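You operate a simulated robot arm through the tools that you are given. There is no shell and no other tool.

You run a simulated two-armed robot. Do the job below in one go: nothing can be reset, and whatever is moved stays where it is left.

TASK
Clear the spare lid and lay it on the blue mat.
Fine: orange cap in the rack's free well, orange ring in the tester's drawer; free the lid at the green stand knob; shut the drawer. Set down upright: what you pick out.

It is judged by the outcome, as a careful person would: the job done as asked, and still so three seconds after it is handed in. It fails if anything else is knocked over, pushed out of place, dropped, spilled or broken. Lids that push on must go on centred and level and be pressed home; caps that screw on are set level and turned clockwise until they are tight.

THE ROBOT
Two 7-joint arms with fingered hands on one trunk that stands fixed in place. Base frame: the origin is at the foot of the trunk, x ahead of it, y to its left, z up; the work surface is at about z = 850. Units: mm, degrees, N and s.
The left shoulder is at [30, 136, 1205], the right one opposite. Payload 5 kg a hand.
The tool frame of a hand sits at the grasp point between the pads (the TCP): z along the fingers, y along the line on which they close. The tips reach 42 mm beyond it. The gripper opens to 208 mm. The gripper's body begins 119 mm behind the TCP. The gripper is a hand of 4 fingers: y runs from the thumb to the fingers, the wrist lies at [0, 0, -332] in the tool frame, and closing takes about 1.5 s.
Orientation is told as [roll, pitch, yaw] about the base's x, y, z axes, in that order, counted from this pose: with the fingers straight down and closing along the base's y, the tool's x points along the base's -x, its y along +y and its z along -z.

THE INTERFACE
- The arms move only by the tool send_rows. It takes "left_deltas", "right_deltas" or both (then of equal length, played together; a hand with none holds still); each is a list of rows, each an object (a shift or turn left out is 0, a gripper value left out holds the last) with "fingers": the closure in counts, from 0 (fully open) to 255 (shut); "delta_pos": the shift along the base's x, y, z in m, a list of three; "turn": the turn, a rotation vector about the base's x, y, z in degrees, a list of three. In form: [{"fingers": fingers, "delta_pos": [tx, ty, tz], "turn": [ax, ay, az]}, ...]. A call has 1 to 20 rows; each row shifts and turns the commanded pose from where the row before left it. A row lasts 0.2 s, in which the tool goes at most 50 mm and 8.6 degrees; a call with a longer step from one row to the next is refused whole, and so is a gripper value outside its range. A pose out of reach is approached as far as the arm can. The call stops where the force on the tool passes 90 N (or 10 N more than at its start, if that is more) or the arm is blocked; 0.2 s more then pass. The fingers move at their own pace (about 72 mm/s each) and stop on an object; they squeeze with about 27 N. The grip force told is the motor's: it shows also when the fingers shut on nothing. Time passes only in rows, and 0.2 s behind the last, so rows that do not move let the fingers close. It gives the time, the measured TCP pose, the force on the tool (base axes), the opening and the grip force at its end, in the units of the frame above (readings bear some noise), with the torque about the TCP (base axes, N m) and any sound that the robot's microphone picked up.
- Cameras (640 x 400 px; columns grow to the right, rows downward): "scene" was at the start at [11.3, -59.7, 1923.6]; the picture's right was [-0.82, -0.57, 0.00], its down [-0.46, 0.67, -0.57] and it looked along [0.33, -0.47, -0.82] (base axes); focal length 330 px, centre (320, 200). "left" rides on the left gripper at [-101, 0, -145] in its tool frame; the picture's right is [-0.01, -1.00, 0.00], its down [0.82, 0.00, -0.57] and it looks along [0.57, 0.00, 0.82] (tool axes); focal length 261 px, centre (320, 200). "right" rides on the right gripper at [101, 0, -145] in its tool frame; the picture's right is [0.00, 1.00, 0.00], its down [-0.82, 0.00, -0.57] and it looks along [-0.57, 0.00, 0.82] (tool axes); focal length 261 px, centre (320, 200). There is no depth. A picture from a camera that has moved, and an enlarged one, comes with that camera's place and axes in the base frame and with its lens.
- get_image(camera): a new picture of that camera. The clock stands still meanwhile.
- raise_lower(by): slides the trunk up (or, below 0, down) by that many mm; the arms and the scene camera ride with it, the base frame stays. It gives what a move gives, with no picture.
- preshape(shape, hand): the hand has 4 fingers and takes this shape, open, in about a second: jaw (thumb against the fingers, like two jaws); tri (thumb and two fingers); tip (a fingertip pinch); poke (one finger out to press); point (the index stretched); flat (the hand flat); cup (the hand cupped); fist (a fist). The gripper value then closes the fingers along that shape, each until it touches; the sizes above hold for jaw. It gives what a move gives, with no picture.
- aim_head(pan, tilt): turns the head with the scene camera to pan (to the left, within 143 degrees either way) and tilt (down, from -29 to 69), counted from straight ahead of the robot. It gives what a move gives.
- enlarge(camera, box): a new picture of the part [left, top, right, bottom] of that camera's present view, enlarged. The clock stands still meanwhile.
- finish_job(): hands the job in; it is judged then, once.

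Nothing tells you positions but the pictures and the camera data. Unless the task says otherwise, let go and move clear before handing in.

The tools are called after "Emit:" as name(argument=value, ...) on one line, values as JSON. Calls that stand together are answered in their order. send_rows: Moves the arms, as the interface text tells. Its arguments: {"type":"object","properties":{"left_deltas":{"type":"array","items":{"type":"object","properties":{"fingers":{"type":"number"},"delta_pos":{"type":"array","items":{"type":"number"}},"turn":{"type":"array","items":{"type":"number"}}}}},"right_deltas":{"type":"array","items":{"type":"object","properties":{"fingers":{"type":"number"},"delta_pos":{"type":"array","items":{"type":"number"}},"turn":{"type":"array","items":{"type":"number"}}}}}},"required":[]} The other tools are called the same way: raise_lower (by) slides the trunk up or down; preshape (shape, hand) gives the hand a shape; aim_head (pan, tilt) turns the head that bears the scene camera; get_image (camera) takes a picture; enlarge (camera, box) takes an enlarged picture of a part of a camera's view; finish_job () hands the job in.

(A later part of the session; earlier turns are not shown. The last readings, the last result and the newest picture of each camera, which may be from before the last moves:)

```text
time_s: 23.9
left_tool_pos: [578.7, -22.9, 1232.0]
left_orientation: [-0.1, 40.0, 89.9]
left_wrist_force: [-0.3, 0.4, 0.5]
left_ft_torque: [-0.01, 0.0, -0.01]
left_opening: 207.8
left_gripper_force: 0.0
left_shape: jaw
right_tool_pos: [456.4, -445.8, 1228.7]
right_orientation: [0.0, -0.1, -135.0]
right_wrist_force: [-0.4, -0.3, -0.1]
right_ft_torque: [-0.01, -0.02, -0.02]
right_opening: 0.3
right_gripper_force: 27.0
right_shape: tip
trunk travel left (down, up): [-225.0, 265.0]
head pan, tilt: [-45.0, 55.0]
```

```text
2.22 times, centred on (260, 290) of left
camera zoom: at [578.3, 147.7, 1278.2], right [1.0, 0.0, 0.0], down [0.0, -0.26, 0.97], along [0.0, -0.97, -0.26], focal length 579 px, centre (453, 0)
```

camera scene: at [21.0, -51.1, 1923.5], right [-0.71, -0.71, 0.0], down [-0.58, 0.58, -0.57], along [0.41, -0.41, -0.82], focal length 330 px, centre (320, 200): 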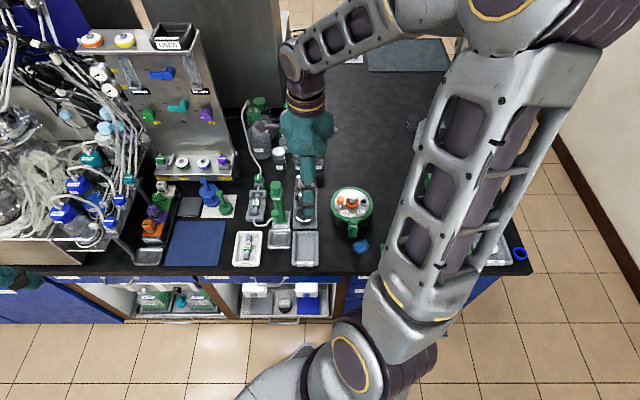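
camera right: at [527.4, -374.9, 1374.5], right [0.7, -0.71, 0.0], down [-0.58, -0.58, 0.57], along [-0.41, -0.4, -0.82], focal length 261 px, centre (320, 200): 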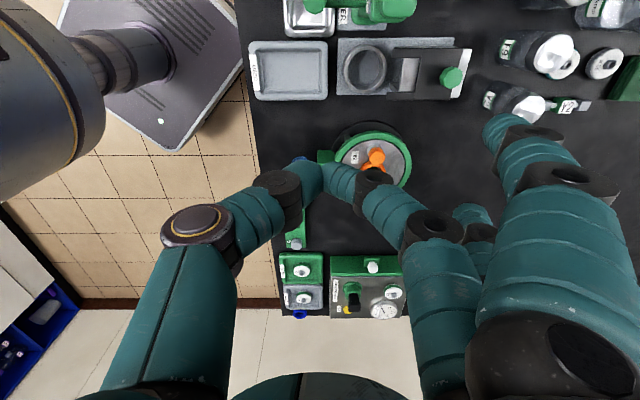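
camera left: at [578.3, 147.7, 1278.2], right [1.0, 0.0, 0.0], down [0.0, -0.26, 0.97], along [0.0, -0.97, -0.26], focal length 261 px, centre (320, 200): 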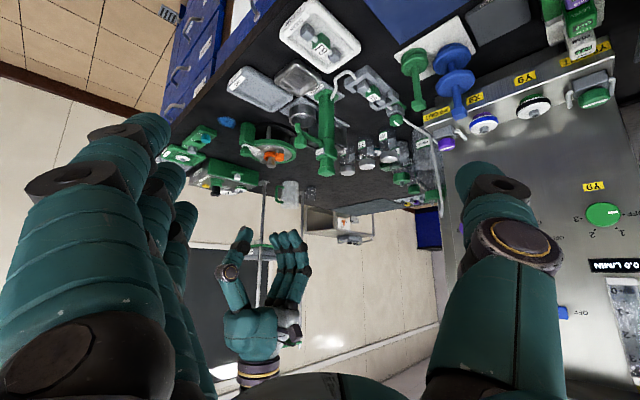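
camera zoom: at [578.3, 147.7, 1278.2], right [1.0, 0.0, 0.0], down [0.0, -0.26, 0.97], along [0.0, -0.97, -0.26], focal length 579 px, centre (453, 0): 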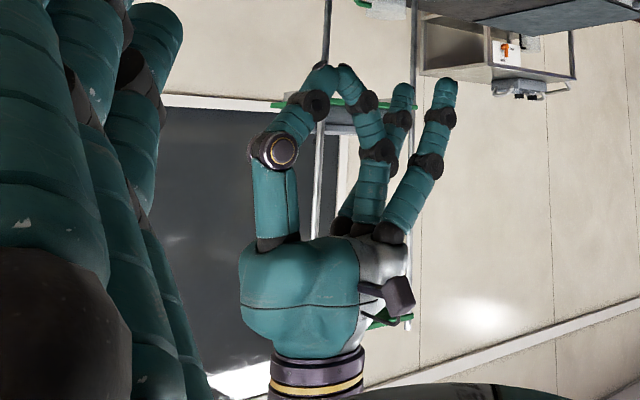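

The tip pinch meets on the tool axis about 42 mm beyond the TCP, with the spare fingers splayed to +y. That suits small parts here because +y points away from the clamp. I'll study the stand from the side with the left camera.

Emit:
enlarge(camera="left", box=[220, 105, 320, 180])

Emit:
enlarge(camera="left", box=[150, 110, 270, 200])

Emit:
enlarge(camera="scene", box=[320, 170, 390, 260])

```text
5.33 times, centred on (270, 142) of left
camera zoom: at [578.3, 147.7, 1278.2], right [1.0, 0.0, 0.0], down [0.0, -0.26, 0.97], along [0.0, -0.97, -0.26], focal length 1390 px, centre (587, 507)
```

zoom: 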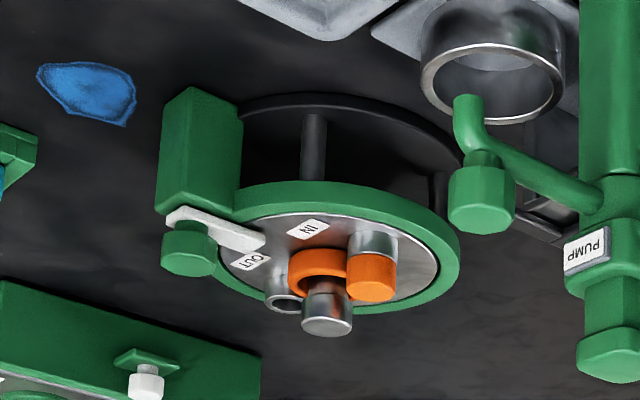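

```text
4.44 times, centred on (210, 155) of left
camera zoom: at [578.3, 147.7, 1278.2], right [1.0, 0.0, 0.0], down [0.0, -0.26, 0.97], along [0.0, -0.97, -0.26], focal length 1158 px, centre (809, 400)
```

zoom: 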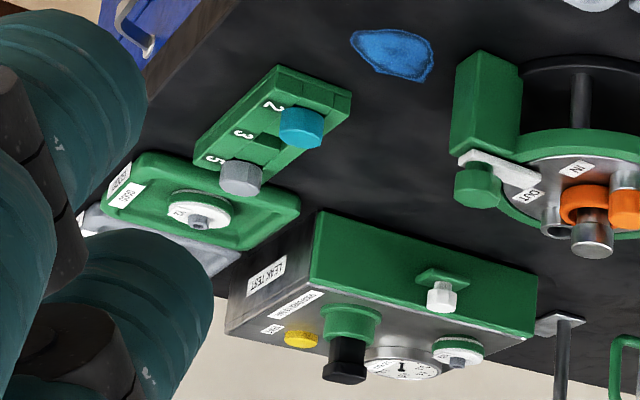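

```text
4.44 times, centred on (355, 215) of scene
camera zoom: at [21.2, -51.1, 1923.5], right [-0.71, -0.71, 0.0], down [-0.58, 0.58, -0.57], along [0.41, -0.41, -0.82], focal length 1465 px, centre (164, 133)
```

zoom: 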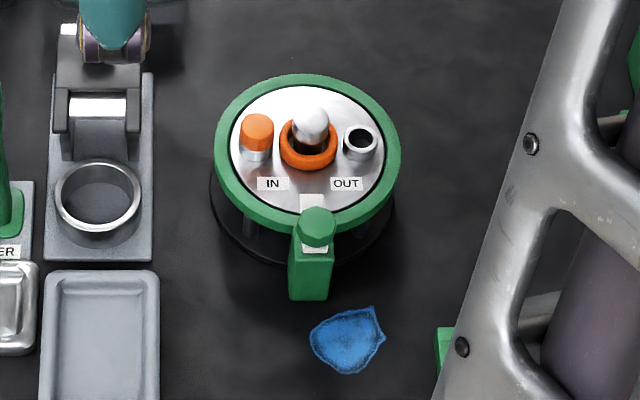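

The cap sits on a short silver tube, and the ring lies around the post's neck. The pump column is about 205 mm tall near (590,-414), so I'll keep clear of it. I'll move the right hand above the cap to refine positions.

Emit:
send_rows(right_deltas=[{"fingers": 170, "delta_pos": [0, -0.03, -0.03]}, {"delta_pos": [0, -0.03, -0.035]}, {"delta_pos": [-0.003, -0.03, -0.035]}, {"delta_pos": [0, -0.03, -0.035]}, {"delta_pos": [0, -0.022, -0.034]}, {}, {}])

Emit:
get_image(camera="right")

Emit:
enlarge(camera="right", box=[220, 80, 420, 205])

Emit:
enlarge(camera="left", box=[200, 100, 340, 200])

```text
time_s: 25.5
left_tool_pos: [577.4, -24.2, 1231.6]
left_orientation: [0.1, 39.9, 90.2]
left_wrist_force: [-0.1, -0.2, 0.4]
left_ft_torque: [0.03, 0.05, -0.03]
left_opening: 207.9
left_gripper_force: 0.0
left_shape: jaw
right_tool_pos: [456.4, -587.0, 1059.8]
right_orientation: [0.0, -0.1, -135.0]
right_wrist_force: [-0.2, -0.7, -0.1]
right_ft_torque: [0.05, 0.06, 0.04]
right_opening: 69.1
right_gripper_force: 0.0
right_shape: tip
trunk travel left (down, up): [-225.0, 265.0]
head pan, tilt: [-45.0, 55.0]
```

```text
taken
camera right: at [527.0, -515.9, 1205.4], right [0.7, -0.71, 0.0], down [-0.58, -0.58, 0.57], along [-0.41, -0.4, -0.82], focal length 261 px, centre (320, 200)
```

right: 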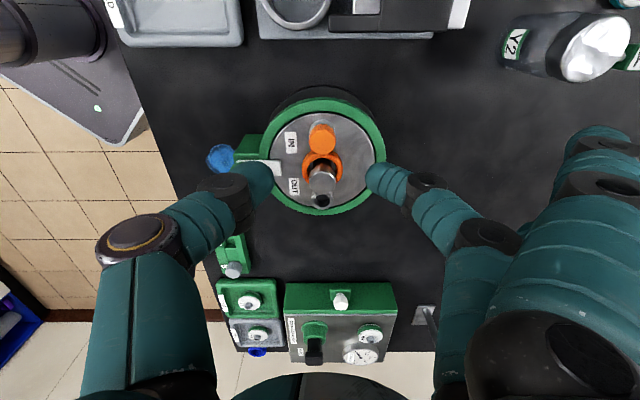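

```text
3.20 times, centred on (320, 142) of right
camera zoom: at [527.0, -515.9, 1205.4], right [0.7, -0.71, 0.0], down [-0.58, -0.58, 0.57], along [-0.41, -0.4, -0.82], focal length 834 px, centre (320, 384)
```

zoom: 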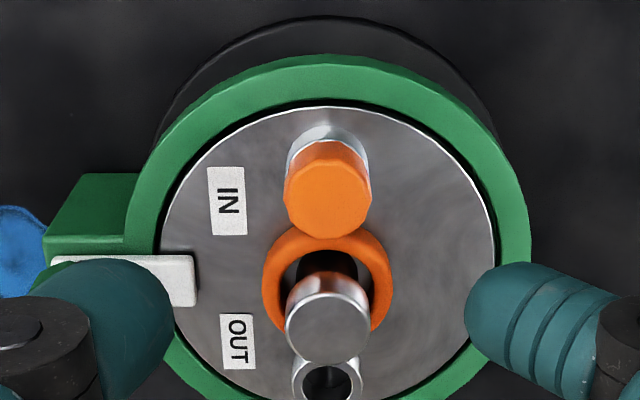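

```text
4.00 times, centred on (270, 150) of left
camera zoom: at [578.7, 147.1, 1278.0], right [1.0, 0.0, 0.0], down [0.0, -0.26, 0.97], along [0.0, -0.97, -0.26], focal length 1043 px, centre (520, 400)
```

zoom: 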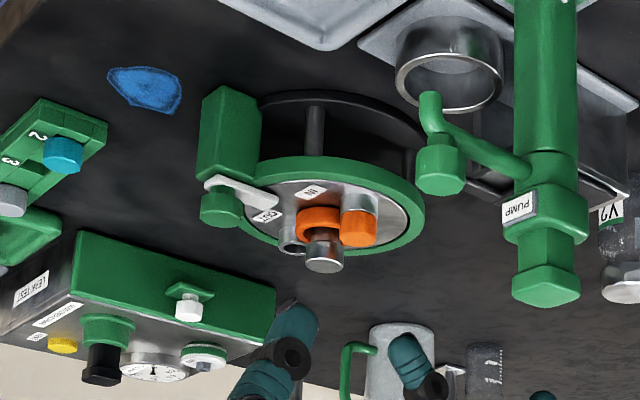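

From the combined views, the cap is at about (452,-594) with its top at z≈947. The post is at (424,-623) with its top at z≈957, and the lid surface is at z≈920. I'll centre on the cap and go down part-way.

Emit:
send_rows(right_deltas=[{"delta_pos": [-0.004, -0.007, -0.02]}, {"delta_pos": [0, 0, -0.02]}, {"delta_pos": [0, 0, -0.015]}, {}])

Emit:
get_image(camera="right")

Emit:
enlarge(camera="left", box=[220, 110, 320, 180])

```text
time_s: 26.5
left_tool_pos: [578.3, -21.2, 1230.5]
left_orientation: [0.0, 40.0, 89.9]
left_wrist_force: [0.6, 1.0, 0.2]
left_ft_torque: [0.01, -0.01, -0.01]
left_opening: 208.0
left_gripper_force: 0.1
left_shape: jaw
right_tool_pos: [449.4, -593.4, 1003.4]
right_orientation: [0.0, -0.2, -135.0]
right_wrist_force: [0.1, -0.8, -0.6]
right_ft_torque: [-0.03, -0.05, -0.02]
right_opening: 68.9
right_gripper_force: 0.1
right_shape: tip
trunk travel left (down, up): [-225.0, 265.0]
head pan, tilt: [-45.0, 55.0]
```

```text
taken
camera right: at [520.5, -523.1, 1148.9], right [0.7, -0.71, 0.0], down [-0.58, -0.58, 0.57], along [-0.41, -0.4, -0.82], focal length 261 px, centre (320, 200)
```

right: 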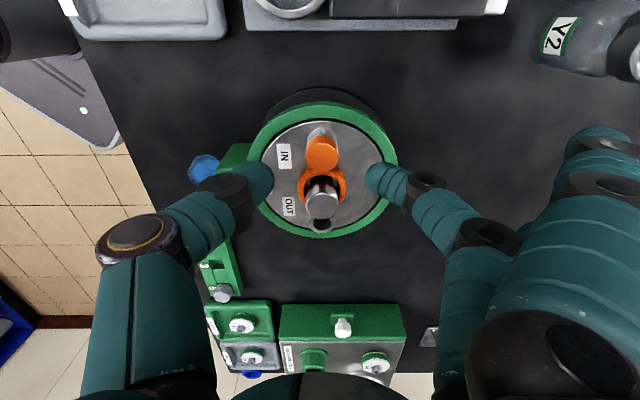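

```text
5.71 times, centred on (270, 145) of left
camera zoom: at [578.1, 147.8, 1278.2], right [1.0, 0.0, 0.0], down [0.0, -0.26, 0.97], along [0.0, -0.97, -0.26], focal length 1489 px, centre (606, 514)
```

zoom: 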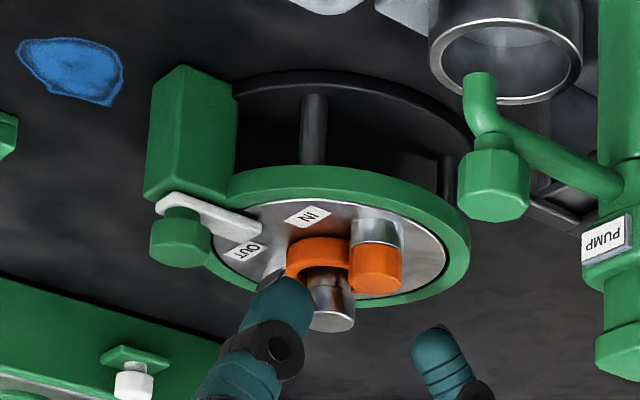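

I'll zoom in to check that the fingers are centred on the cap.

Emit:
enlarge(camera="right", box=[240, 90, 400, 250])

```text
2.50 times, centred on (320, 170) of right
camera zoom: at [520.5, -523.1, 1148.9], right [0.7, -0.71, 0.0], down [-0.58, -0.58, 0.57], along [-0.41, -0.4, -0.82], focal length 652 px, centre (320, 275)
```

zoom: 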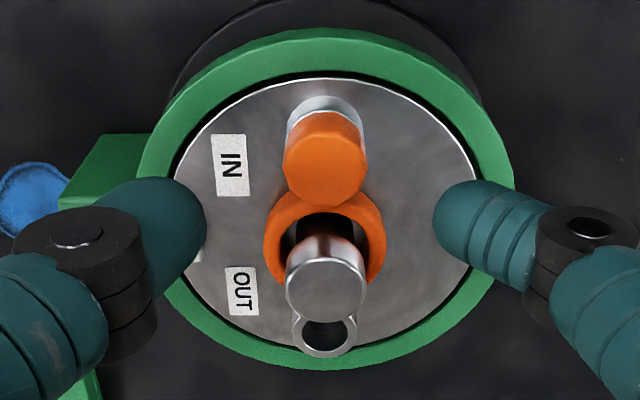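

The fingers straddle the cap within 2 mm. I'll correct that, go down to tips just above the lid surface, and close.

Emit:
send_rows(right_deltas=[{"delta_pos": [0.002, 0, -0.012]}, {"delta_pos": [0, 0, -0.012]}, {"delta_pos": [0, 0, -0.01]}, {}])

Emit:
enlarge(camera="right", box=[240, 90, 400, 250])

Emit:
enlarge(camera="left", box=[220, 110, 320, 180])

```text
time_s: 27.5
left_tool_pos: [577.6, -21.4, 1232.9]
left_orientation: [0.0, 40.0, 90.0]
left_wrist_force: [-0.4, -0.2, -0.5]
left_ft_torque: [0.04, -0.02, 0.01]
left_opening: 208.0
left_gripper_force: 0.1
left_shape: jaw
right_tool_pos: [451.1, -595.1, 969.0]
right_orientation: [0.0, 0.0, -135.0]
right_wrist_force: [-0.7, 0.1, 0.1]
right_ft_torque: [0.01, -0.06, 0.01]
right_opening: 69.0
right_gripper_force: 0.0
right_shape: tip
trunk travel left (down, up): [-225.0, 265.0]
head pan, tilt: [-45.0, 55.0]
```

```text
2.50 times, centred on (320, 170) of right
camera zoom: at [521.7, -524.8, 1115.3], right [0.7, -0.71, 0.0], down [-0.58, -0.58, 0.57], along [-0.41, -0.4, -0.82], focal length 652 px, centre (320, 275)
```

zoom: 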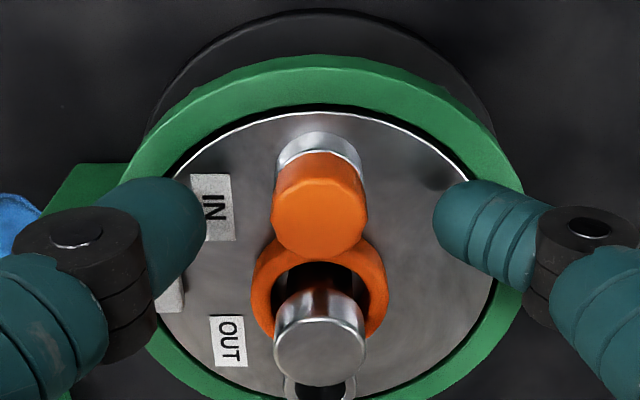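

```text
5.71 times, centred on (270, 145) of left
camera zoom: at [578.0, 147.7, 1278.3], right [1.0, 0.0, 0.0], down [0.0, -0.26, 0.97], along [0.0, -0.97, -0.26], focal length 1489 px, centre (606, 514)
```

zoom: 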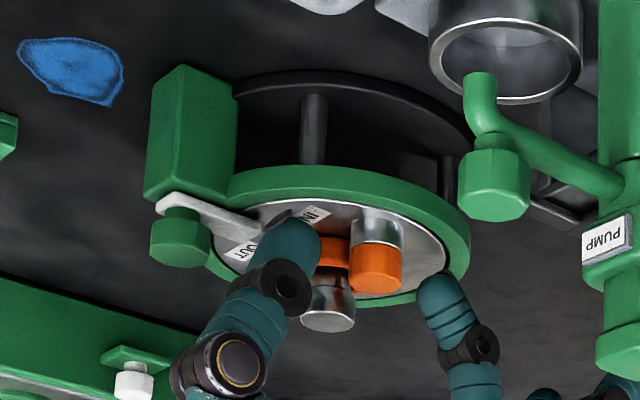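

The fingers are centred and just above the lid. Closing on the cap.

Emit:
send_rows(right_deltas=[{"fingers": 200}, {}, {"fingers": 255}, {}, {}, {}, {}])

Emit:
enlarge(camera="right", box=[240, 90, 400, 250])

Emit:
enlarge(camera="left", box=[220, 110, 320, 180])

```text
time_s: 29.1
left_tool_pos: [577.3, -22.4, 1232.1]
left_orientation: [0.0, 39.9, 89.9]
left_wrist_force: [0.5, 0.1, -0.8]
left_ft_torque: [-0.01, -0.04, 0.0]
left_opening: 208.0
left_gripper_force: 0.0
left_shape: jaw
right_tool_pos: [450.9, -595.9, 969.4]
right_orientation: [-0.1, 0.0, -135.0]
right_wrist_force: [-0.1, 0.5, 1.0]
right_ft_torque: [0.04, 0.03, 0.02]
right_opening: 21.4
right_gripper_force: 26.9
right_shape: tip
trunk travel left (down, up): [-225.0, 265.0]
head pan, tilt: [-45.0, 55.0]
```

```text
2.50 times, centred on (320, 170) of right
camera zoom: at [522.1, -524.8, 1115.1], right [0.7, -0.71, 0.0], down [-0.58, -0.58, 0.57], along [-0.41, -0.4, -0.82], focal length 652 px, centre (320, 275)
```

zoom: 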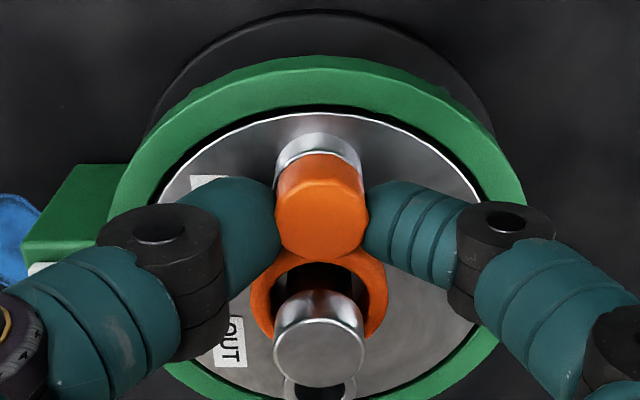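

```text
5.71 times, centred on (270, 145) of left
camera zoom: at [578.4, 147.6, 1278.1], right [1.0, 0.0, 0.0], down [0.0, -0.26, 0.97], along [0.0, -0.97, -0.26], focal length 1489 px, centre (606, 514)
```

zoom: 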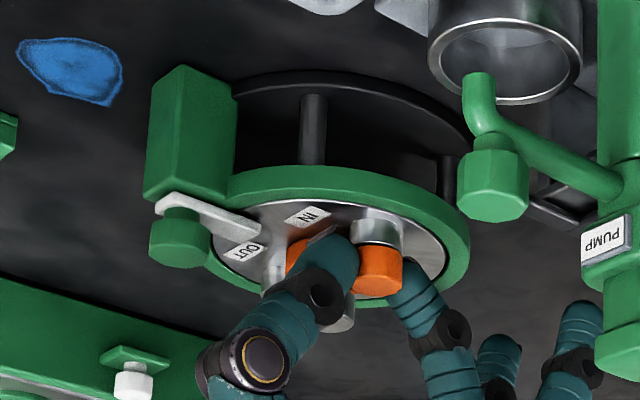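

The cap is gripped. I'll try a gentle straight pull and watch the force.

Emit:
send_rows(right_deltas=[{"delta_pos": [0, 0, 0.003]}, {"delta_pos": [0, 0, 0.003]}, {}])

Emit:
enlarge(camera="right", box=[240, 90, 400, 250])

```text
time_s: 29.9
left_tool_pos: [577.9, -21.4, 1231.0]
left_orientation: [0.0, 40.1, 90.0]
left_wrist_force: [-0.2, 0.3, 0.0]
left_ft_torque: [0.02, -0.03, 0.02]
left_opening: 207.8
left_gripper_force: 0.0
left_shape: jaw
right_tool_pos: [451.0, -594.1, 974.2]
right_orientation: [0.0, -0.1, -135.0]
right_wrist_force: [-0.4, -0.2, -0.5]
right_ft_torque: [0.01, 0.0, -0.01]
right_opening: 21.4
right_gripper_force: 26.6
right_shape: tip
trunk travel left (down, up): [-225.0, 265.0]
head pan, tilt: [-45.0, 55.0]
```

```text
2.50 times, centred on (320, 170) of right
camera zoom: at [522.2, -523.8, 1120.0], right [0.7, -0.71, 0.0], down [-0.58, -0.58, 0.57], along [-0.41, -0.4, -0.82], focal length 652 px, centre (320, 275)
```

zoom: 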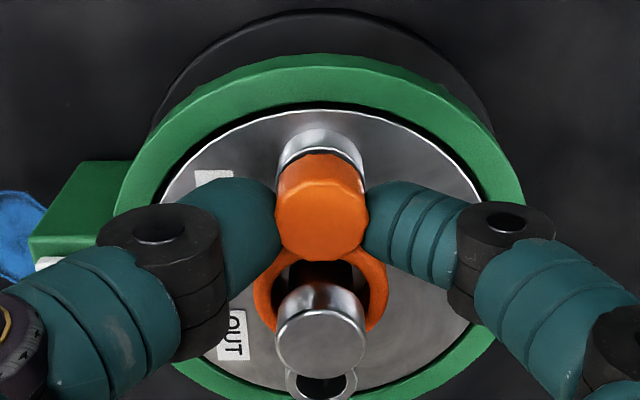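

The cap comes up freely with no resistance. I'll lift it well clear and look.

Emit:
send_rows(right_deltas=[{"delta_pos": [0, 0, 0.006]}, {"delta_pos": [0, 0, 0.008]}, {"delta_pos": [0, 0, 0.01]}, {"delta_pos": [0, 0, 0.015]}, {"delta_pos": [0, 0, 0.02]}, {"delta_pos": [0, 0, 0.03]}, {"delta_pos": [0, 0, 0.03]}, {"delta_pos": [0, 0, 0.03]}, {}])

Emit:
get_image(camera="right")

Emit:
enlarge(camera="left", box=[200, 110, 340, 230])

Emit:
enlarge(camera="right", box=[240, 90, 400, 250])

```text
time_s: 31.9
left_tool_pos: [578.2, -22.1, 1230.8]
left_orientation: [0.1, 40.0, 90.0]
left_wrist_force: [0.2, -0.6, 0.2]
left_ft_torque: [0.03, 0.03, -0.02]
left_opening: 208.1
left_gripper_force: 0.1
left_shape: jaw
right_tool_pos: [452.1, -593.3, 1123.0]
right_orientation: [-0.1, -0.1, -135.0]
right_wrist_force: [-0.1, -0.8, -0.5]
right_ft_torque: [0.02, 0.04, -0.02]
right_opening: 21.3
right_gripper_force: 27.0
right_shape: tip
trunk travel left (down, up): [-225.0, 265.0]
head pan, tilt: [-45.0, 55.0]
```

```text
taken
camera right: at [522.7, -522.5, 1269.2], right [0.7, -0.71, 0.0], down [-0.58, -0.58, 0.57], along [-0.41, -0.4, -0.82], focal length 261 px, centre (320, 200)
```

right: 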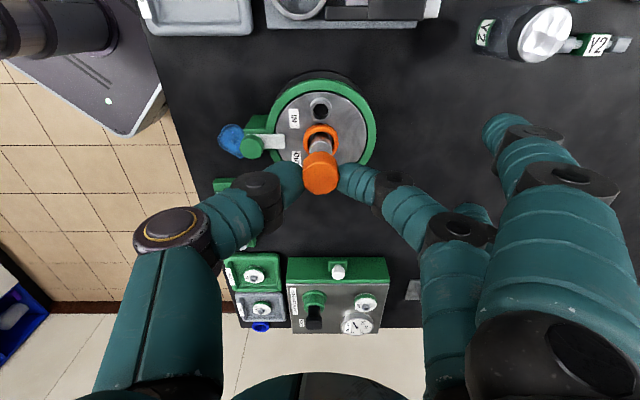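

```text
3.33 times, centred on (270, 170) of left
camera zoom: at [578.9, 147.1, 1277.8], right [1.0, 0.0, 0.0], down [0.0, -0.26, 0.97], along [0.0, -0.97, -0.26], focal length 869 px, centre (487, 300)
```

zoom: 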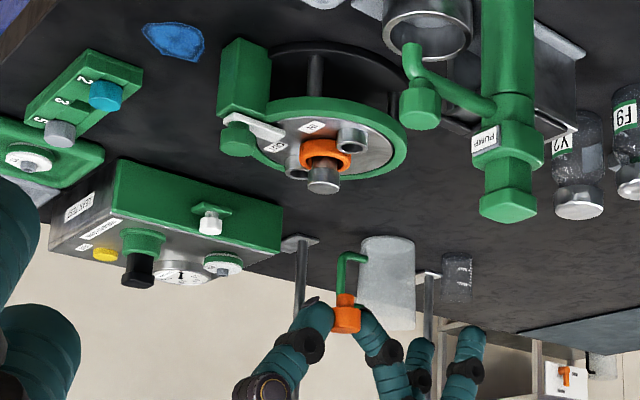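

```text
2.50 times, centred on (320, 170) of right
camera zoom: at [522.7, -522.5, 1269.2], right [0.7, -0.71, 0.0], down [-0.58, -0.58, 0.57], along [-0.41, -0.4, -0.82], focal length 652 px, centre (320, 275)
```

zoom: 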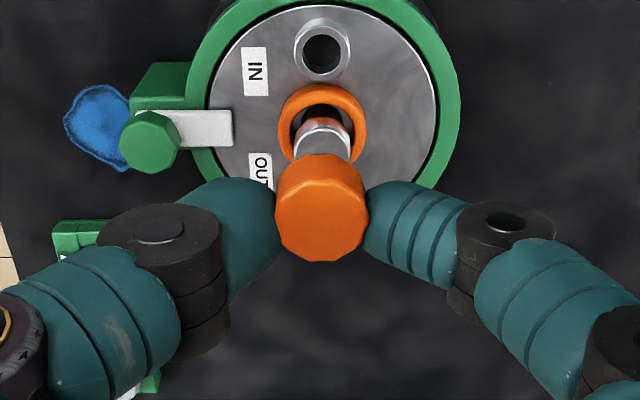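

The cap came out clean, level in the grip, with a narrow stem below. I'll carry it over to the rack's well 3 at about (192,-628).

Emit:
send_rows(right_deltas=[{"delta_pos": [-0.037, -0.005, 0]}, {"delta_pos": [-0.037, -0.005, 0]}, {"delta_pos": [-0.037, -0.005, 0]}, {"delta_pos": [-0.037, -0.005, 0]}, {"delta_pos": [-0.037, -0.005, 0]}, {"delta_pos": [-0.037, -0.005, 0]}, {"delta_pos": [-0.037, -0.005, 0]}, {}, {}])

Emit:
get_image(camera="right")

Emit:
enlarge(camera="right", box=[240, 50, 400, 210])

Emit:
enlarge(camera="left", box=[80, 110, 240, 250])

```text
time_s: 33.9
left_tool_pos: [577.1, -21.8, 1231.9]
left_orientation: [-0.1, 40.0, 90.0]
left_wrist_force: [0.3, -0.3, 0.4]
left_ft_torque: [0.01, -0.02, 0.03]
left_opening: 207.9
left_gripper_force: 0.1
left_shape: jaw
right_tool_pos: [193.4, -630.9, 1124.3]
right_orientation: [0.0, 0.0, -135.0]
right_wrist_force: [-0.7, 0.0, 0.1]
right_ft_torque: [0.03, -0.03, 0.02]
right_opening: 21.3
right_gripper_force: 27.4
right_shape: tip
trunk travel left (down, up): [-225.0, 265.0]
head pan, tilt: [-45.0, 55.0]
```

```text
taken
camera right: at [263.1, -559.8, 1269.8], right [0.7, -0.71, 0.0], down [-0.58, -0.58, 0.57], along [-0.41, -0.4, -0.82], focal length 261 px, centre (320, 200)
```

right: 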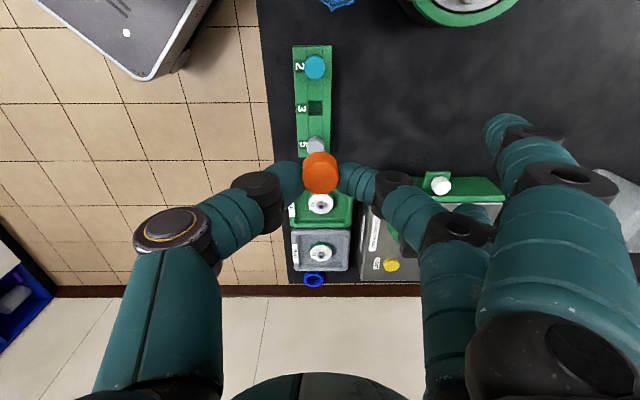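

```text
2.50 times, centred on (320, 130) of right
camera zoom: at [263.1, -559.8, 1269.8], right [0.7, -0.71, 0.0], down [-0.58, -0.58, 0.57], along [-0.41, -0.4, -0.82], focal length 652 px, centre (320, 375)
```

zoom: 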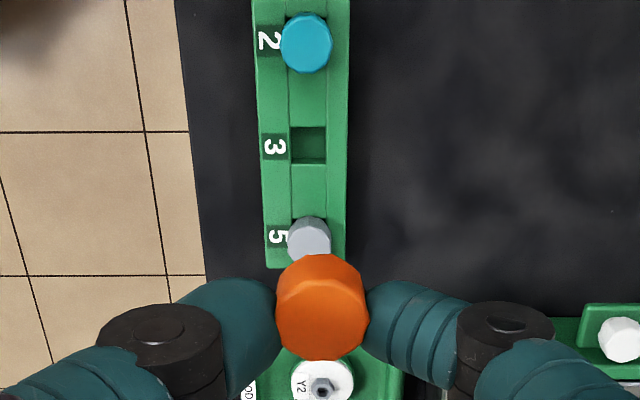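

```text
2.86 times, centred on (160, 180) of left
camera zoom: at [577.7, 147.4, 1278.5], right [1.0, 0.0, 0.0], down [0.0, -0.26, 0.97], along [0.0, -0.97, -0.26], focal length 745 px, centre (777, 257)
```

zoom: 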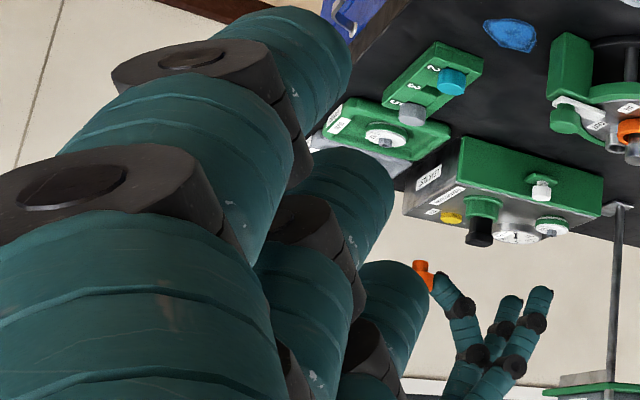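

Well 3 is at about (179,-635), with its channel surface near z≈869. I'll move over it and lower part-way to refine.

Emit:
send_rows(right_deltas=[{"delta_pos": [-0.007, -0.002, -0.02]}, {"delta_pos": [-0.007, -0.002, -0.03]}, {"delta_pos": [0, 0, -0.03]}, {"delta_pos": [0, 0, -0.03]}, {"delta_pos": [0, 0, -0.03]}, {"delta_pos": [0, 0, -0.02]}, {}, {}])

Emit:
get_image(camera="right")

Emit:
enlarge(camera="right", box=[240, 90, 400, 250])

Emit:
enlarge(camera="left", box=[120, 100, 240, 220])

```text
time_s: 35.7
left_tool_pos: [577.2, -21.4, 1231.7]
left_orientation: [0.0, 40.0, 90.0]
left_wrist_force: [0.7, 0.1, -0.9]
left_ft_torque: [0.02, -0.01, -0.02]
left_opening: 207.9
left_gripper_force: 0.0
left_shape: jaw
right_tool_pos: [179.1, -633.9, 964.0]
right_orientation: [0.0, 0.0, -135.0]
right_wrist_force: [0.1, -0.9, -0.5]
right_ft_torque: [0.01, 0.04, -0.02]
right_opening: 21.4
right_gripper_force: 27.2
right_shape: tip
trunk travel left (down, up): [-225.0, 265.0]
head pan, tilt: [-45.0, 55.0]
```

```text
taken
camera right: at [249.6, -563.0, 1108.9], right [0.7, -0.71, 0.0], down [-0.58, -0.58, 0.57], along [-0.41, -0.4, -0.82], focal length 261 px, centre (320, 200)
```

right: 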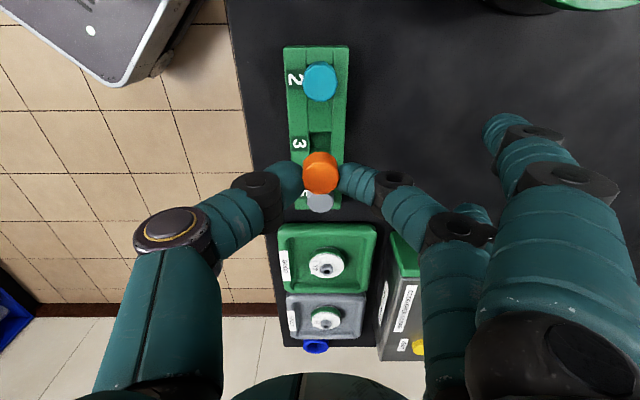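

```text
2.50 times, centred on (320, 170) of right
camera zoom: at [249.6, -563.0, 1108.9], right [0.7, -0.71, 0.0], down [-0.58, -0.58, 0.57], along [-0.41, -0.4, -0.82], focal length 652 px, centre (320, 275)
```

zoom: 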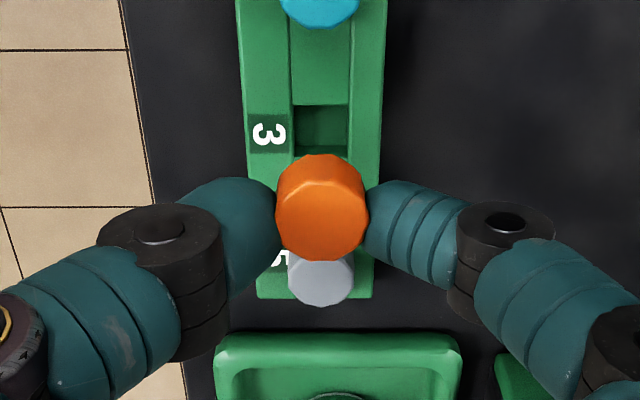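

```text
3.33 times, centred on (180, 160) of left
camera zoom: at [578.4, 147.3, 1278.2], right [1.0, 0.0, 0.0], down [0.0, -0.26, 0.97], along [0.0, -0.97, -0.26], focal length 869 px, centre (787, 333)
```

zoom: 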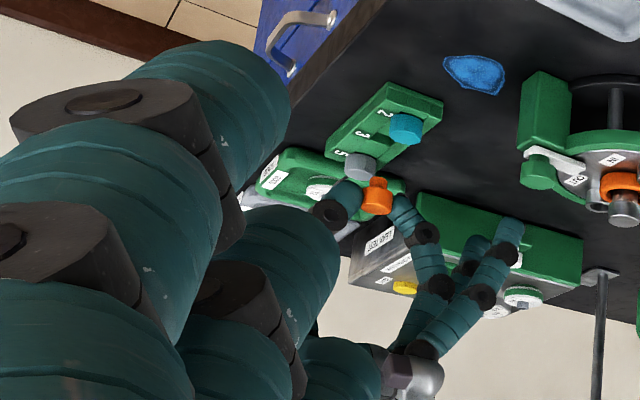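

The cap lines up with well 3 within about 1 mm. I'll lower it gently and watch the force.

Emit:
send_rows(right_deltas=[{"delta_pos": [0, -0.001, -0.015]}, {"delta_pos": [0, 0, -0.012]}, {"delta_pos": [0, 0, -0.008]}, {}])

Emit:
enlarge(camera="right", box=[240, 90, 400, 250])

Emit:
enlarge(camera="left", box=[140, 110, 220, 170])

```text
time_s: 36.7
left_tool_pos: [577.3, -21.6, 1231.4]
left_orientation: [0.1, 40.1, 90.0]
left_wrist_force: [-0.1, 0.6, -0.2]
left_ft_torque: [-0.01, 0.02, -0.05]
left_opening: 207.9
left_gripper_force: 0.1
left_shape: jaw
right_tool_pos: [180.6, -635.0, 929.2]
right_orientation: [0.0, -0.1, -135.0]
right_wrist_force: [-0.3, -0.5, -0.7]
right_ft_torque: [-0.05, 0.02, 0.01]
right_opening: 21.1
right_gripper_force: 27.2
right_shape: tip
trunk travel left (down, up): [-225.0, 265.0]
head pan, tilt: [-45.0, 55.0]
```

```text
2.50 times, centred on (320, 170) of right
camera zoom: at [250.2, -563.6, 1074.5], right [0.7, -0.71, 0.0], down [-0.58, -0.58, 0.57], along [-0.41, -0.4, -0.82], focal length 652 px, centre (320, 275)
```

zoom: 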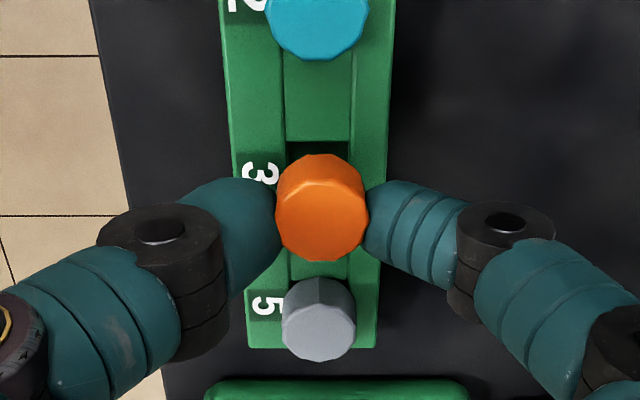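

```text
6.67 times, centred on (180, 140) of left
camera zoom: at [578.3, 147.7, 1278.2], right [1.0, 0.0, 0.0], down [0.0, -0.26, 0.97], along [0.0, -0.97, -0.26], focal length 1738 px, centre (1253, 600)
```

zoom: 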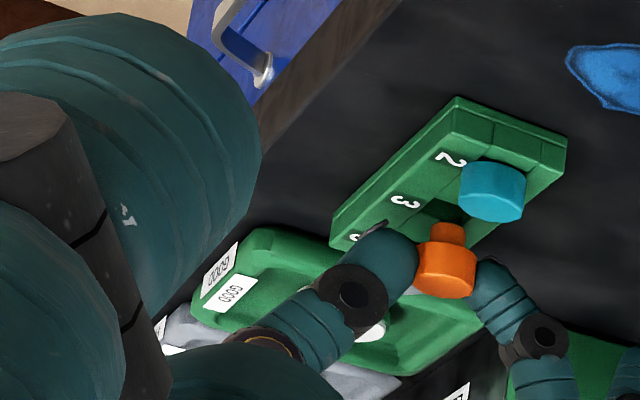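

The stem is just above the well opening. Lowering in small steps.

Emit:
send_rows(right_deltas=[{"delta_pos": [0, 0, -0.004]}, {"delta_pos": [0, 0, -0.004]}, {}])

Emit:
enlarge(camera="left", box=[140, 110, 220, 170])

Emit:
enlarge(camera="right", box=[240, 90, 400, 250])

```text
time_s: 37.5
left_tool_pos: [576.3, -21.9, 1231.1]
left_orientation: [0.0, 40.0, 89.9]
left_wrist_force: [0.4, 0.8, -0.7]
left_ft_torque: [0.0, 0.03, -0.03]
left_opening: 207.8
left_gripper_force: 0.0
left_shape: jaw
right_tool_pos: [179.2, -634.2, 921.1]
right_orientation: [-0.1, -0.1, -135.0]
right_wrist_force: [0.1, 0.8, -0.4]
right_ft_torque: [0.02, 0.03, 0.0]
right_opening: 21.2
right_gripper_force: 27.6
right_shape: tip
trunk travel left (down, up): [-225.0, 265.0]
head pan, tilt: [-45.0, 55.0]
```

```text
6.67 times, centred on (180, 140) of left
camera zoom: at [578.4, 147.7, 1278.1], right [1.0, 0.0, 0.0], down [0.0, -0.26, 0.97], along [0.0, -0.97, -0.26], focal length 1738 px, centre (1253, 600)
```

zoom: 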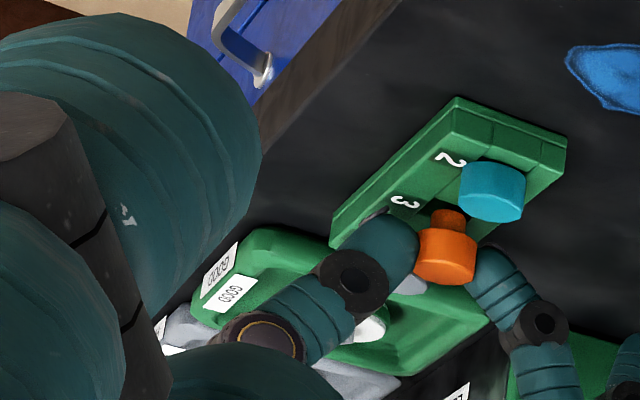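

```text
2.50 times, centred on (320, 170) of right
camera zoom: at [249.2, -564.4, 1066.8], right [0.7, -0.71, 0.0], down [-0.58, -0.58, 0.57], along [-0.41, -0.4, -0.82], focal length 652 px, centre (320, 275)
```

zoom: 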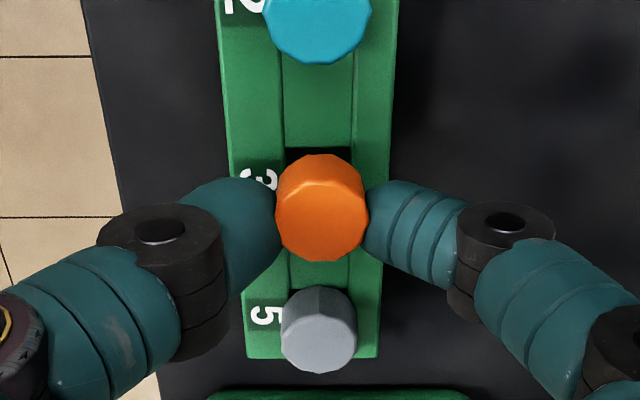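

Emit:
send_rows(right_deltas=[{"delta_pos": [0, 0, -0.003]}, {"delta_pos": [0, 0, -0.003]}, {}])

Emit:
enlarge(camera="left", box=[140, 110, 220, 170])

```text
time_s: 38.3
left_tool_pos: [576.8, -21.7, 1231.1]
left_orientation: [-0.1, 40.0, 89.9]
left_wrist_force: [0.8, 0.1, -0.3]
left_ft_torque: [-0.02, -0.01, -0.01]
left_opening: 208.1
left_gripper_force: 0.2
left_shape: jaw
right_tool_pos: [178.2, -635.2, 914.6]
right_orientation: [-0.1, -0.1, -135.0]
right_wrist_force: [0.0, 0.0, 0.7]
right_ft_torque: [-0.03, -0.02, 0.0]
right_opening: 21.5
right_gripper_force: 26.6
right_shape: tip
trunk travel left (down, up): [-225.0, 265.0]
head pan, tilt: [-45.0, 55.0]
```

```text
6.67 times, centred on (180, 140) of left
camera zoom: at [578.2, 147.7, 1278.2], right [1.0, 0.0, 0.0], down [0.0, -0.26, 0.97], along [0.0, -0.97, -0.26], focal length 1738 px, centre (1253, 600)
```

zoom: 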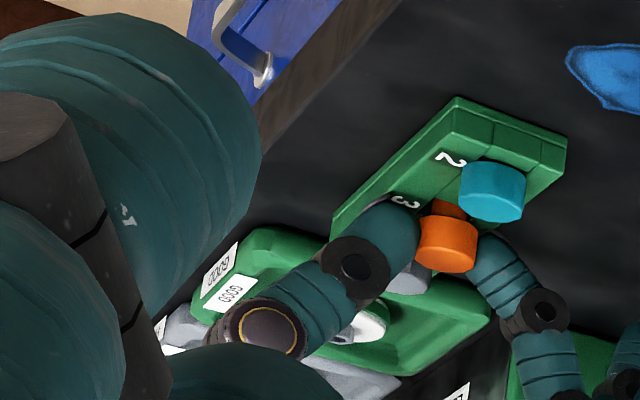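

Emit:
send_rows(right_deltas=[{"delta_pos": [0, 0, -0.002]}, {"delta_pos": [0, 0, -0.002]}, {}])

Emit:
send_rows(right_deltas=[{"delta_pos": [0, 0, -0.002]}, {"delta_pos": [0, 0, -0.001]}, {}])

Emit:
enlarge(camera="left", box=[140, 110, 220, 170])

Emit:
enlarge(camera="right", box=[240, 90, 400, 250])

```text
time_s: 39.1
left_tool_pos: [576.5, -20.2, 1232.0]
left_orientation: [0.0, 40.0, 90.1]
left_wrist_force: [-0.3, 1.1, 0.2]
left_ft_torque: [-0.03, -0.01, 0.0]
left_opening: 207.9
left_gripper_force: 0.0
left_shape: jaw
right_tool_pos: [177.5, -634.0, 911.5]
right_orientation: [0.1, -0.1, -135.0]
right_wrist_force: [-2.4, 2.6, 49.8]
right_ft_torque: [0.63, 0.46, -0.03]
right_opening: 24.1
right_gripper_force: 26.7
right_shape: tip
trunk travel left (down, up): [-225.0, 265.0]
head pan, tilt: [-45.0, 55.0]
```

```text
time_s: 39.9
left_tool_pos: [576.7, -19.5, 1231.2]
left_orientation: [-0.1, 40.2, 90.0]
left_wrist_force: [-0.2, -0.9, -1.1]
left_ft_torque: [0.03, 0.02, -0.01]
left_opening: 208.0
left_gripper_force: 0.1
left_shape: jaw
right_tool_pos: [178.6, -633.5, 912.3]
right_orientation: [0.2, -0.2, -135.1]
right_wrist_force: [-7.4, 8.1, 67.5]
right_ft_torque: [1.28, 0.88, 0.09]
right_opening: 29.0
right_gripper_force: 27.3
right_shape: tip
trunk travel left (down, up): [-225.0, 265.0]
head pan, tilt: [-45.0, 55.0]
stopped in row 3 (right hand): the force on the tool passed its limit at 91 N (the readings are from after the stop); the commanded pose is now the measured one
```

```text
6.67 times, centred on (180, 140) of left
camera zoom: at [577.2, 150.7, 1278.2], right [1.0, 0.0, 0.0], down [0.0, -0.26, 0.97], along [0.0, -0.97, -0.26], focal length 1738 px, centre (1253, 600)
```

zoom: 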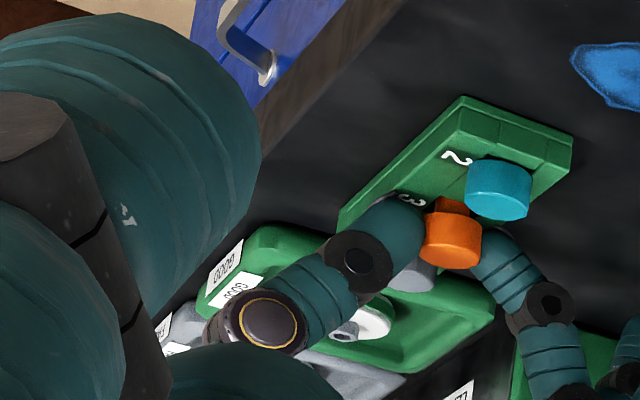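

```text
2.50 times, centred on (320, 170) of right
camera zoom: at [248.3, -562.9, 1057.2], right [0.7, -0.71, 0.0], down [-0.58, -0.57, 0.57], along [-0.41, -0.41, -0.82], focal length 652 px, centre (320, 275)
```

zoom: 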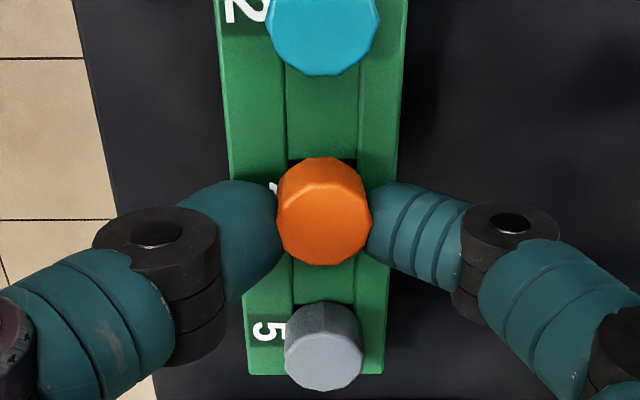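

The fingertips touched the rack rails, with the stem now in the well. I'll back off a few mm to relieve the force, and check.

Emit:
send_rows(right_deltas=[{"delta_pos": [0, 0, 0.002]}, {}])

Emit:
enlarge(camera="left", box=[140, 110, 220, 170])

Emit:
enlarge(camera="right", box=[240, 90, 400, 250])

```text
time_s: 40.5
left_tool_pos: [576.6, -20.4, 1231.5]
left_orientation: [0.0, 40.1, 90.0]
left_wrist_force: [0.9, 0.4, 0.3]
left_ft_torque: [0.0, 0.0, 0.01]
left_opening: 208.1
left_gripper_force: 0.1
left_shape: jaw
right_tool_pos: [177.6, -634.2, 912.3]
right_orientation: [0.1, -0.2, -135.0]
right_wrist_force: [-1.9, 7.9, 40.6]
right_ft_torque: [0.88, 0.53, -0.12]
right_opening: 28.3
right_gripper_force: 27.4
right_shape: tip
trunk travel left (down, up): [-225.0, 265.0]
head pan, tilt: [-45.0, 55.0]
```

```text
6.67 times, centred on (180, 140) of left
camera zoom: at [577.7, 149.9, 1278.1], right [1.0, 0.0, 0.0], down [0.0, -0.26, 0.97], along [0.0, -0.97, -0.26], focal length 1738 px, centre (1253, 600)
```

zoom: 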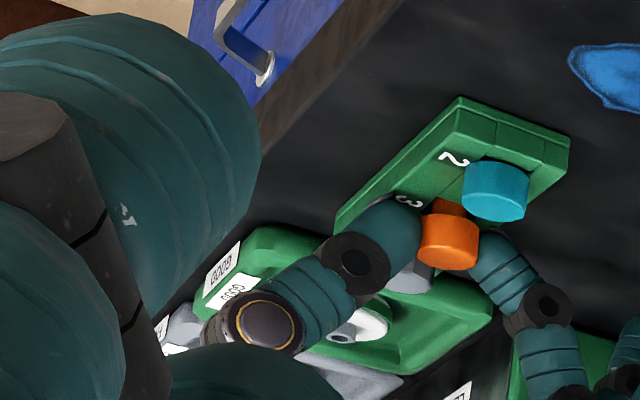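

```text
2.50 times, centred on (320, 170) of right
camera zoom: at [248.4, -563.1, 1057.5], right [0.7, -0.71, 0.0], down [-0.58, -0.57, 0.57], along [-0.41, -0.41, -0.82], focal length 652 px, centre (320, 275)
```

zoom: 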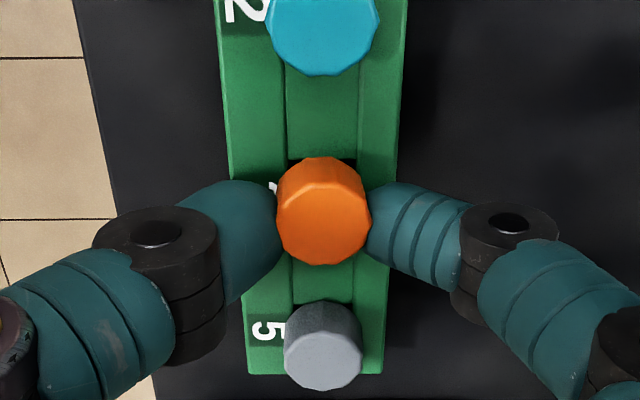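

The fingertips rest on the rails and the stem is partly in the well. I'll lift 2 mm to unload, then release so the cap settles guided by its stem.

Emit:
send_rows(right_deltas=[{"delta_pos": [0, 0, 0.002]}, {}])

Emit:
send_rows(right_deltas=[{"fingers": 225}, {"fingers": 215}, {"fingers": 205}, {"fingers": 195}, {}, {}])

Emit:
enlarge(camera="left", box=[140, 110, 220, 170])

Emit:
enlarge(camera="right", box=[240, 90, 400, 250])

```text
time_s: 41.1
left_tool_pos: [577.2, -21.3, 1230.6]
left_orientation: [0.0, 40.0, 90.0]
left_wrist_force: [0.0, -0.6, 0.3]
left_ft_torque: [-0.01, -0.02, 0.03]
left_opening: 208.0
left_gripper_force: 0.1
left_shape: jaw
right_tool_pos: [178.4, -636.3, 912.7]
right_orientation: [0.2, -0.2, -135.0]
right_wrist_force: [0.4, 5.0, 15.9]
right_ft_torque: [0.54, 0.11, -0.08]
right_opening: 25.2
right_gripper_force: 26.9
right_shape: tip
trunk travel left (down, up): [-225.0, 265.0]
head pan, tilt: [-45.0, 55.0]
```

```text
time_s: 42.5
left_tool_pos: [577.9, -21.8, 1231.4]
left_orientation: [0.1, 40.0, 89.9]
left_wrist_force: [-0.1, -0.1, -0.3]
left_ft_torque: [0.05, -0.01, -0.04]
left_opening: 207.8
left_gripper_force: 0.0
left_shape: jaw
right_tool_pos: [179.1, -636.4, 913.2]
right_orientation: [0.1, -0.1, -135.2]
right_wrist_force: [-0.2, 0.2, -0.5]
right_ft_torque: [0.02, 0.0, 0.0]
right_opening: 48.1
right_gripper_force: 0.1
right_shape: tip
trunk travel left (down, up): [-225.0, 265.0]
head pan, tilt: [-45.0, 55.0]
```

```text
6.67 times, centred on (180, 140) of left
camera zoom: at [578.3, 147.7, 1278.1], right [1.0, 0.0, 0.0], down [0.0, -0.26, 0.97], along [0.0, -0.97, -0.26], focal length 1738 px, centre (1253, 600)
```

zoom: 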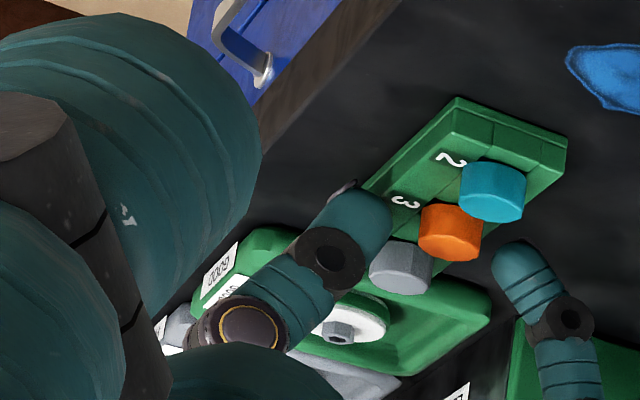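

```text
2.50 times, centred on (320, 170) of right
camera zoom: at [249.0, -565.3, 1058.3], right [0.7, -0.71, 0.0], down [-0.58, -0.58, 0.57], along [-0.41, -0.4, -0.82], focal length 652 px, centre (320, 275)
```

zoom: 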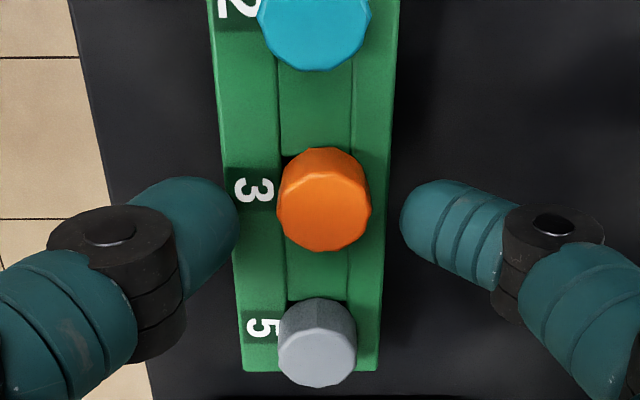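

The orange cap dropped into well 3, seated like its neighbours. I'll rise clear and verify.

Emit:
send_rows(right_deltas=[{"delta_pos": [0, 0, 0.01]}, {"delta_pos": [0, 0, 0.03], "fingers": 170}, {"delta_pos": [0, 0, 0.04]}, {"delta_pos": [0, 0, 0.04]}, {"delta_pos": [0, 0, 0.03]}, {}])

Emit:
enlarge(camera="left", box=[140, 110, 220, 170])

Emit:
enlarge(camera="right", box=[260, 40, 400, 180])

Emit:
get_image(camera="right")

```text
time_s: 43.9
left_tool_pos: [576.9, -23.0, 1230.5]
left_orientation: [0.1, 40.0, 90.1]
left_wrist_force: [0.8, -0.4, -0.5]
left_ft_torque: [0.04, 0.05, 0.01]
left_opening: 207.9
left_gripper_force: 0.1
left_shape: jaw
right_tool_pos: [181.6, -633.6, 1061.3]
right_orientation: [0.1, -0.2, -135.2]
right_wrist_force: [0.2, -0.8, -0.6]
right_ft_torque: [0.06, 0.05, 0.01]
right_opening: 68.8
right_gripper_force: 0.0
right_shape: tip
trunk travel left (down, up): [-225.0, 265.0]
head pan, tilt: [-45.0, 55.0]
```

```text
6.67 times, centred on (180, 140) of left
camera zoom: at [578.8, 146.8, 1277.9], right [1.0, 0.0, 0.0], down [0.0, -0.26, 0.97], along [0.0, -0.97, -0.26], focal length 1738 px, centre (1253, 600)
```

zoom: 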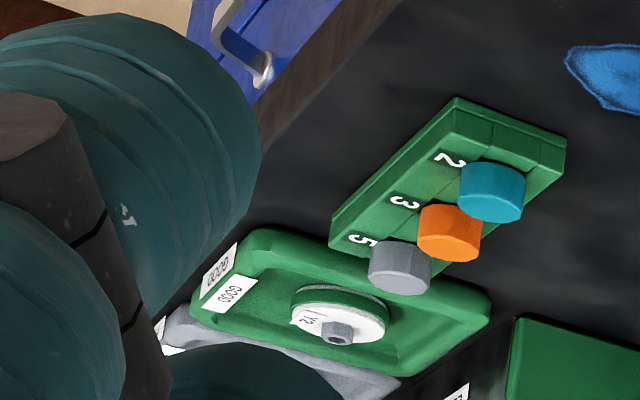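

```text
2.86 times, centred on (330, 110) of right
camera zoom: at [250.4, -562.7, 1206.0], right [0.7, -0.71, 0.0], down [-0.58, -0.58, 0.57], along [-0.41, -0.4, -0.82], focal length 745 px, centre (291, 457)
```

zoom: 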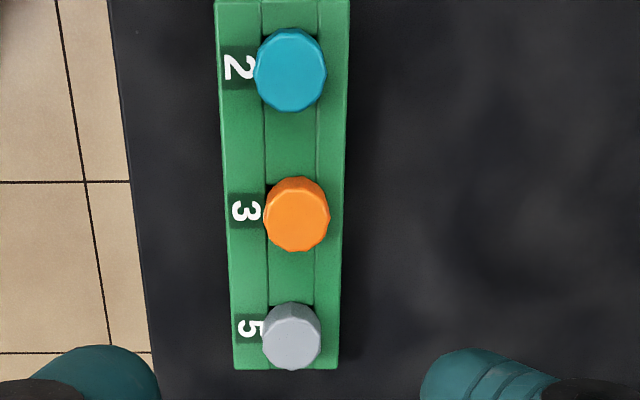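

```text
taken
camera right: at [250.4, -562.7, 1206.0], right [0.7, -0.71, 0.0], down [-0.58, -0.58, 0.57], along [-0.41, -0.4, -0.82], focal length 261 px, centre (320, 200)
```

right: 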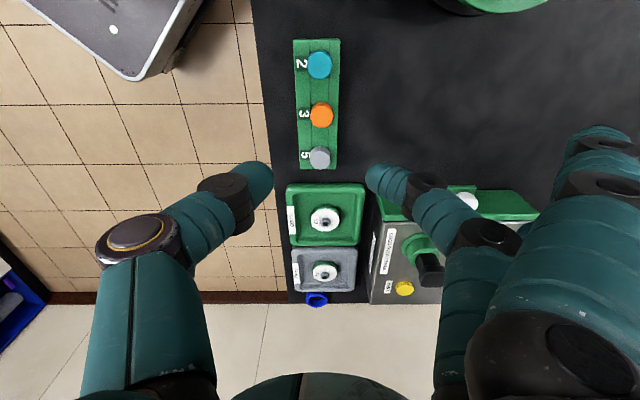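

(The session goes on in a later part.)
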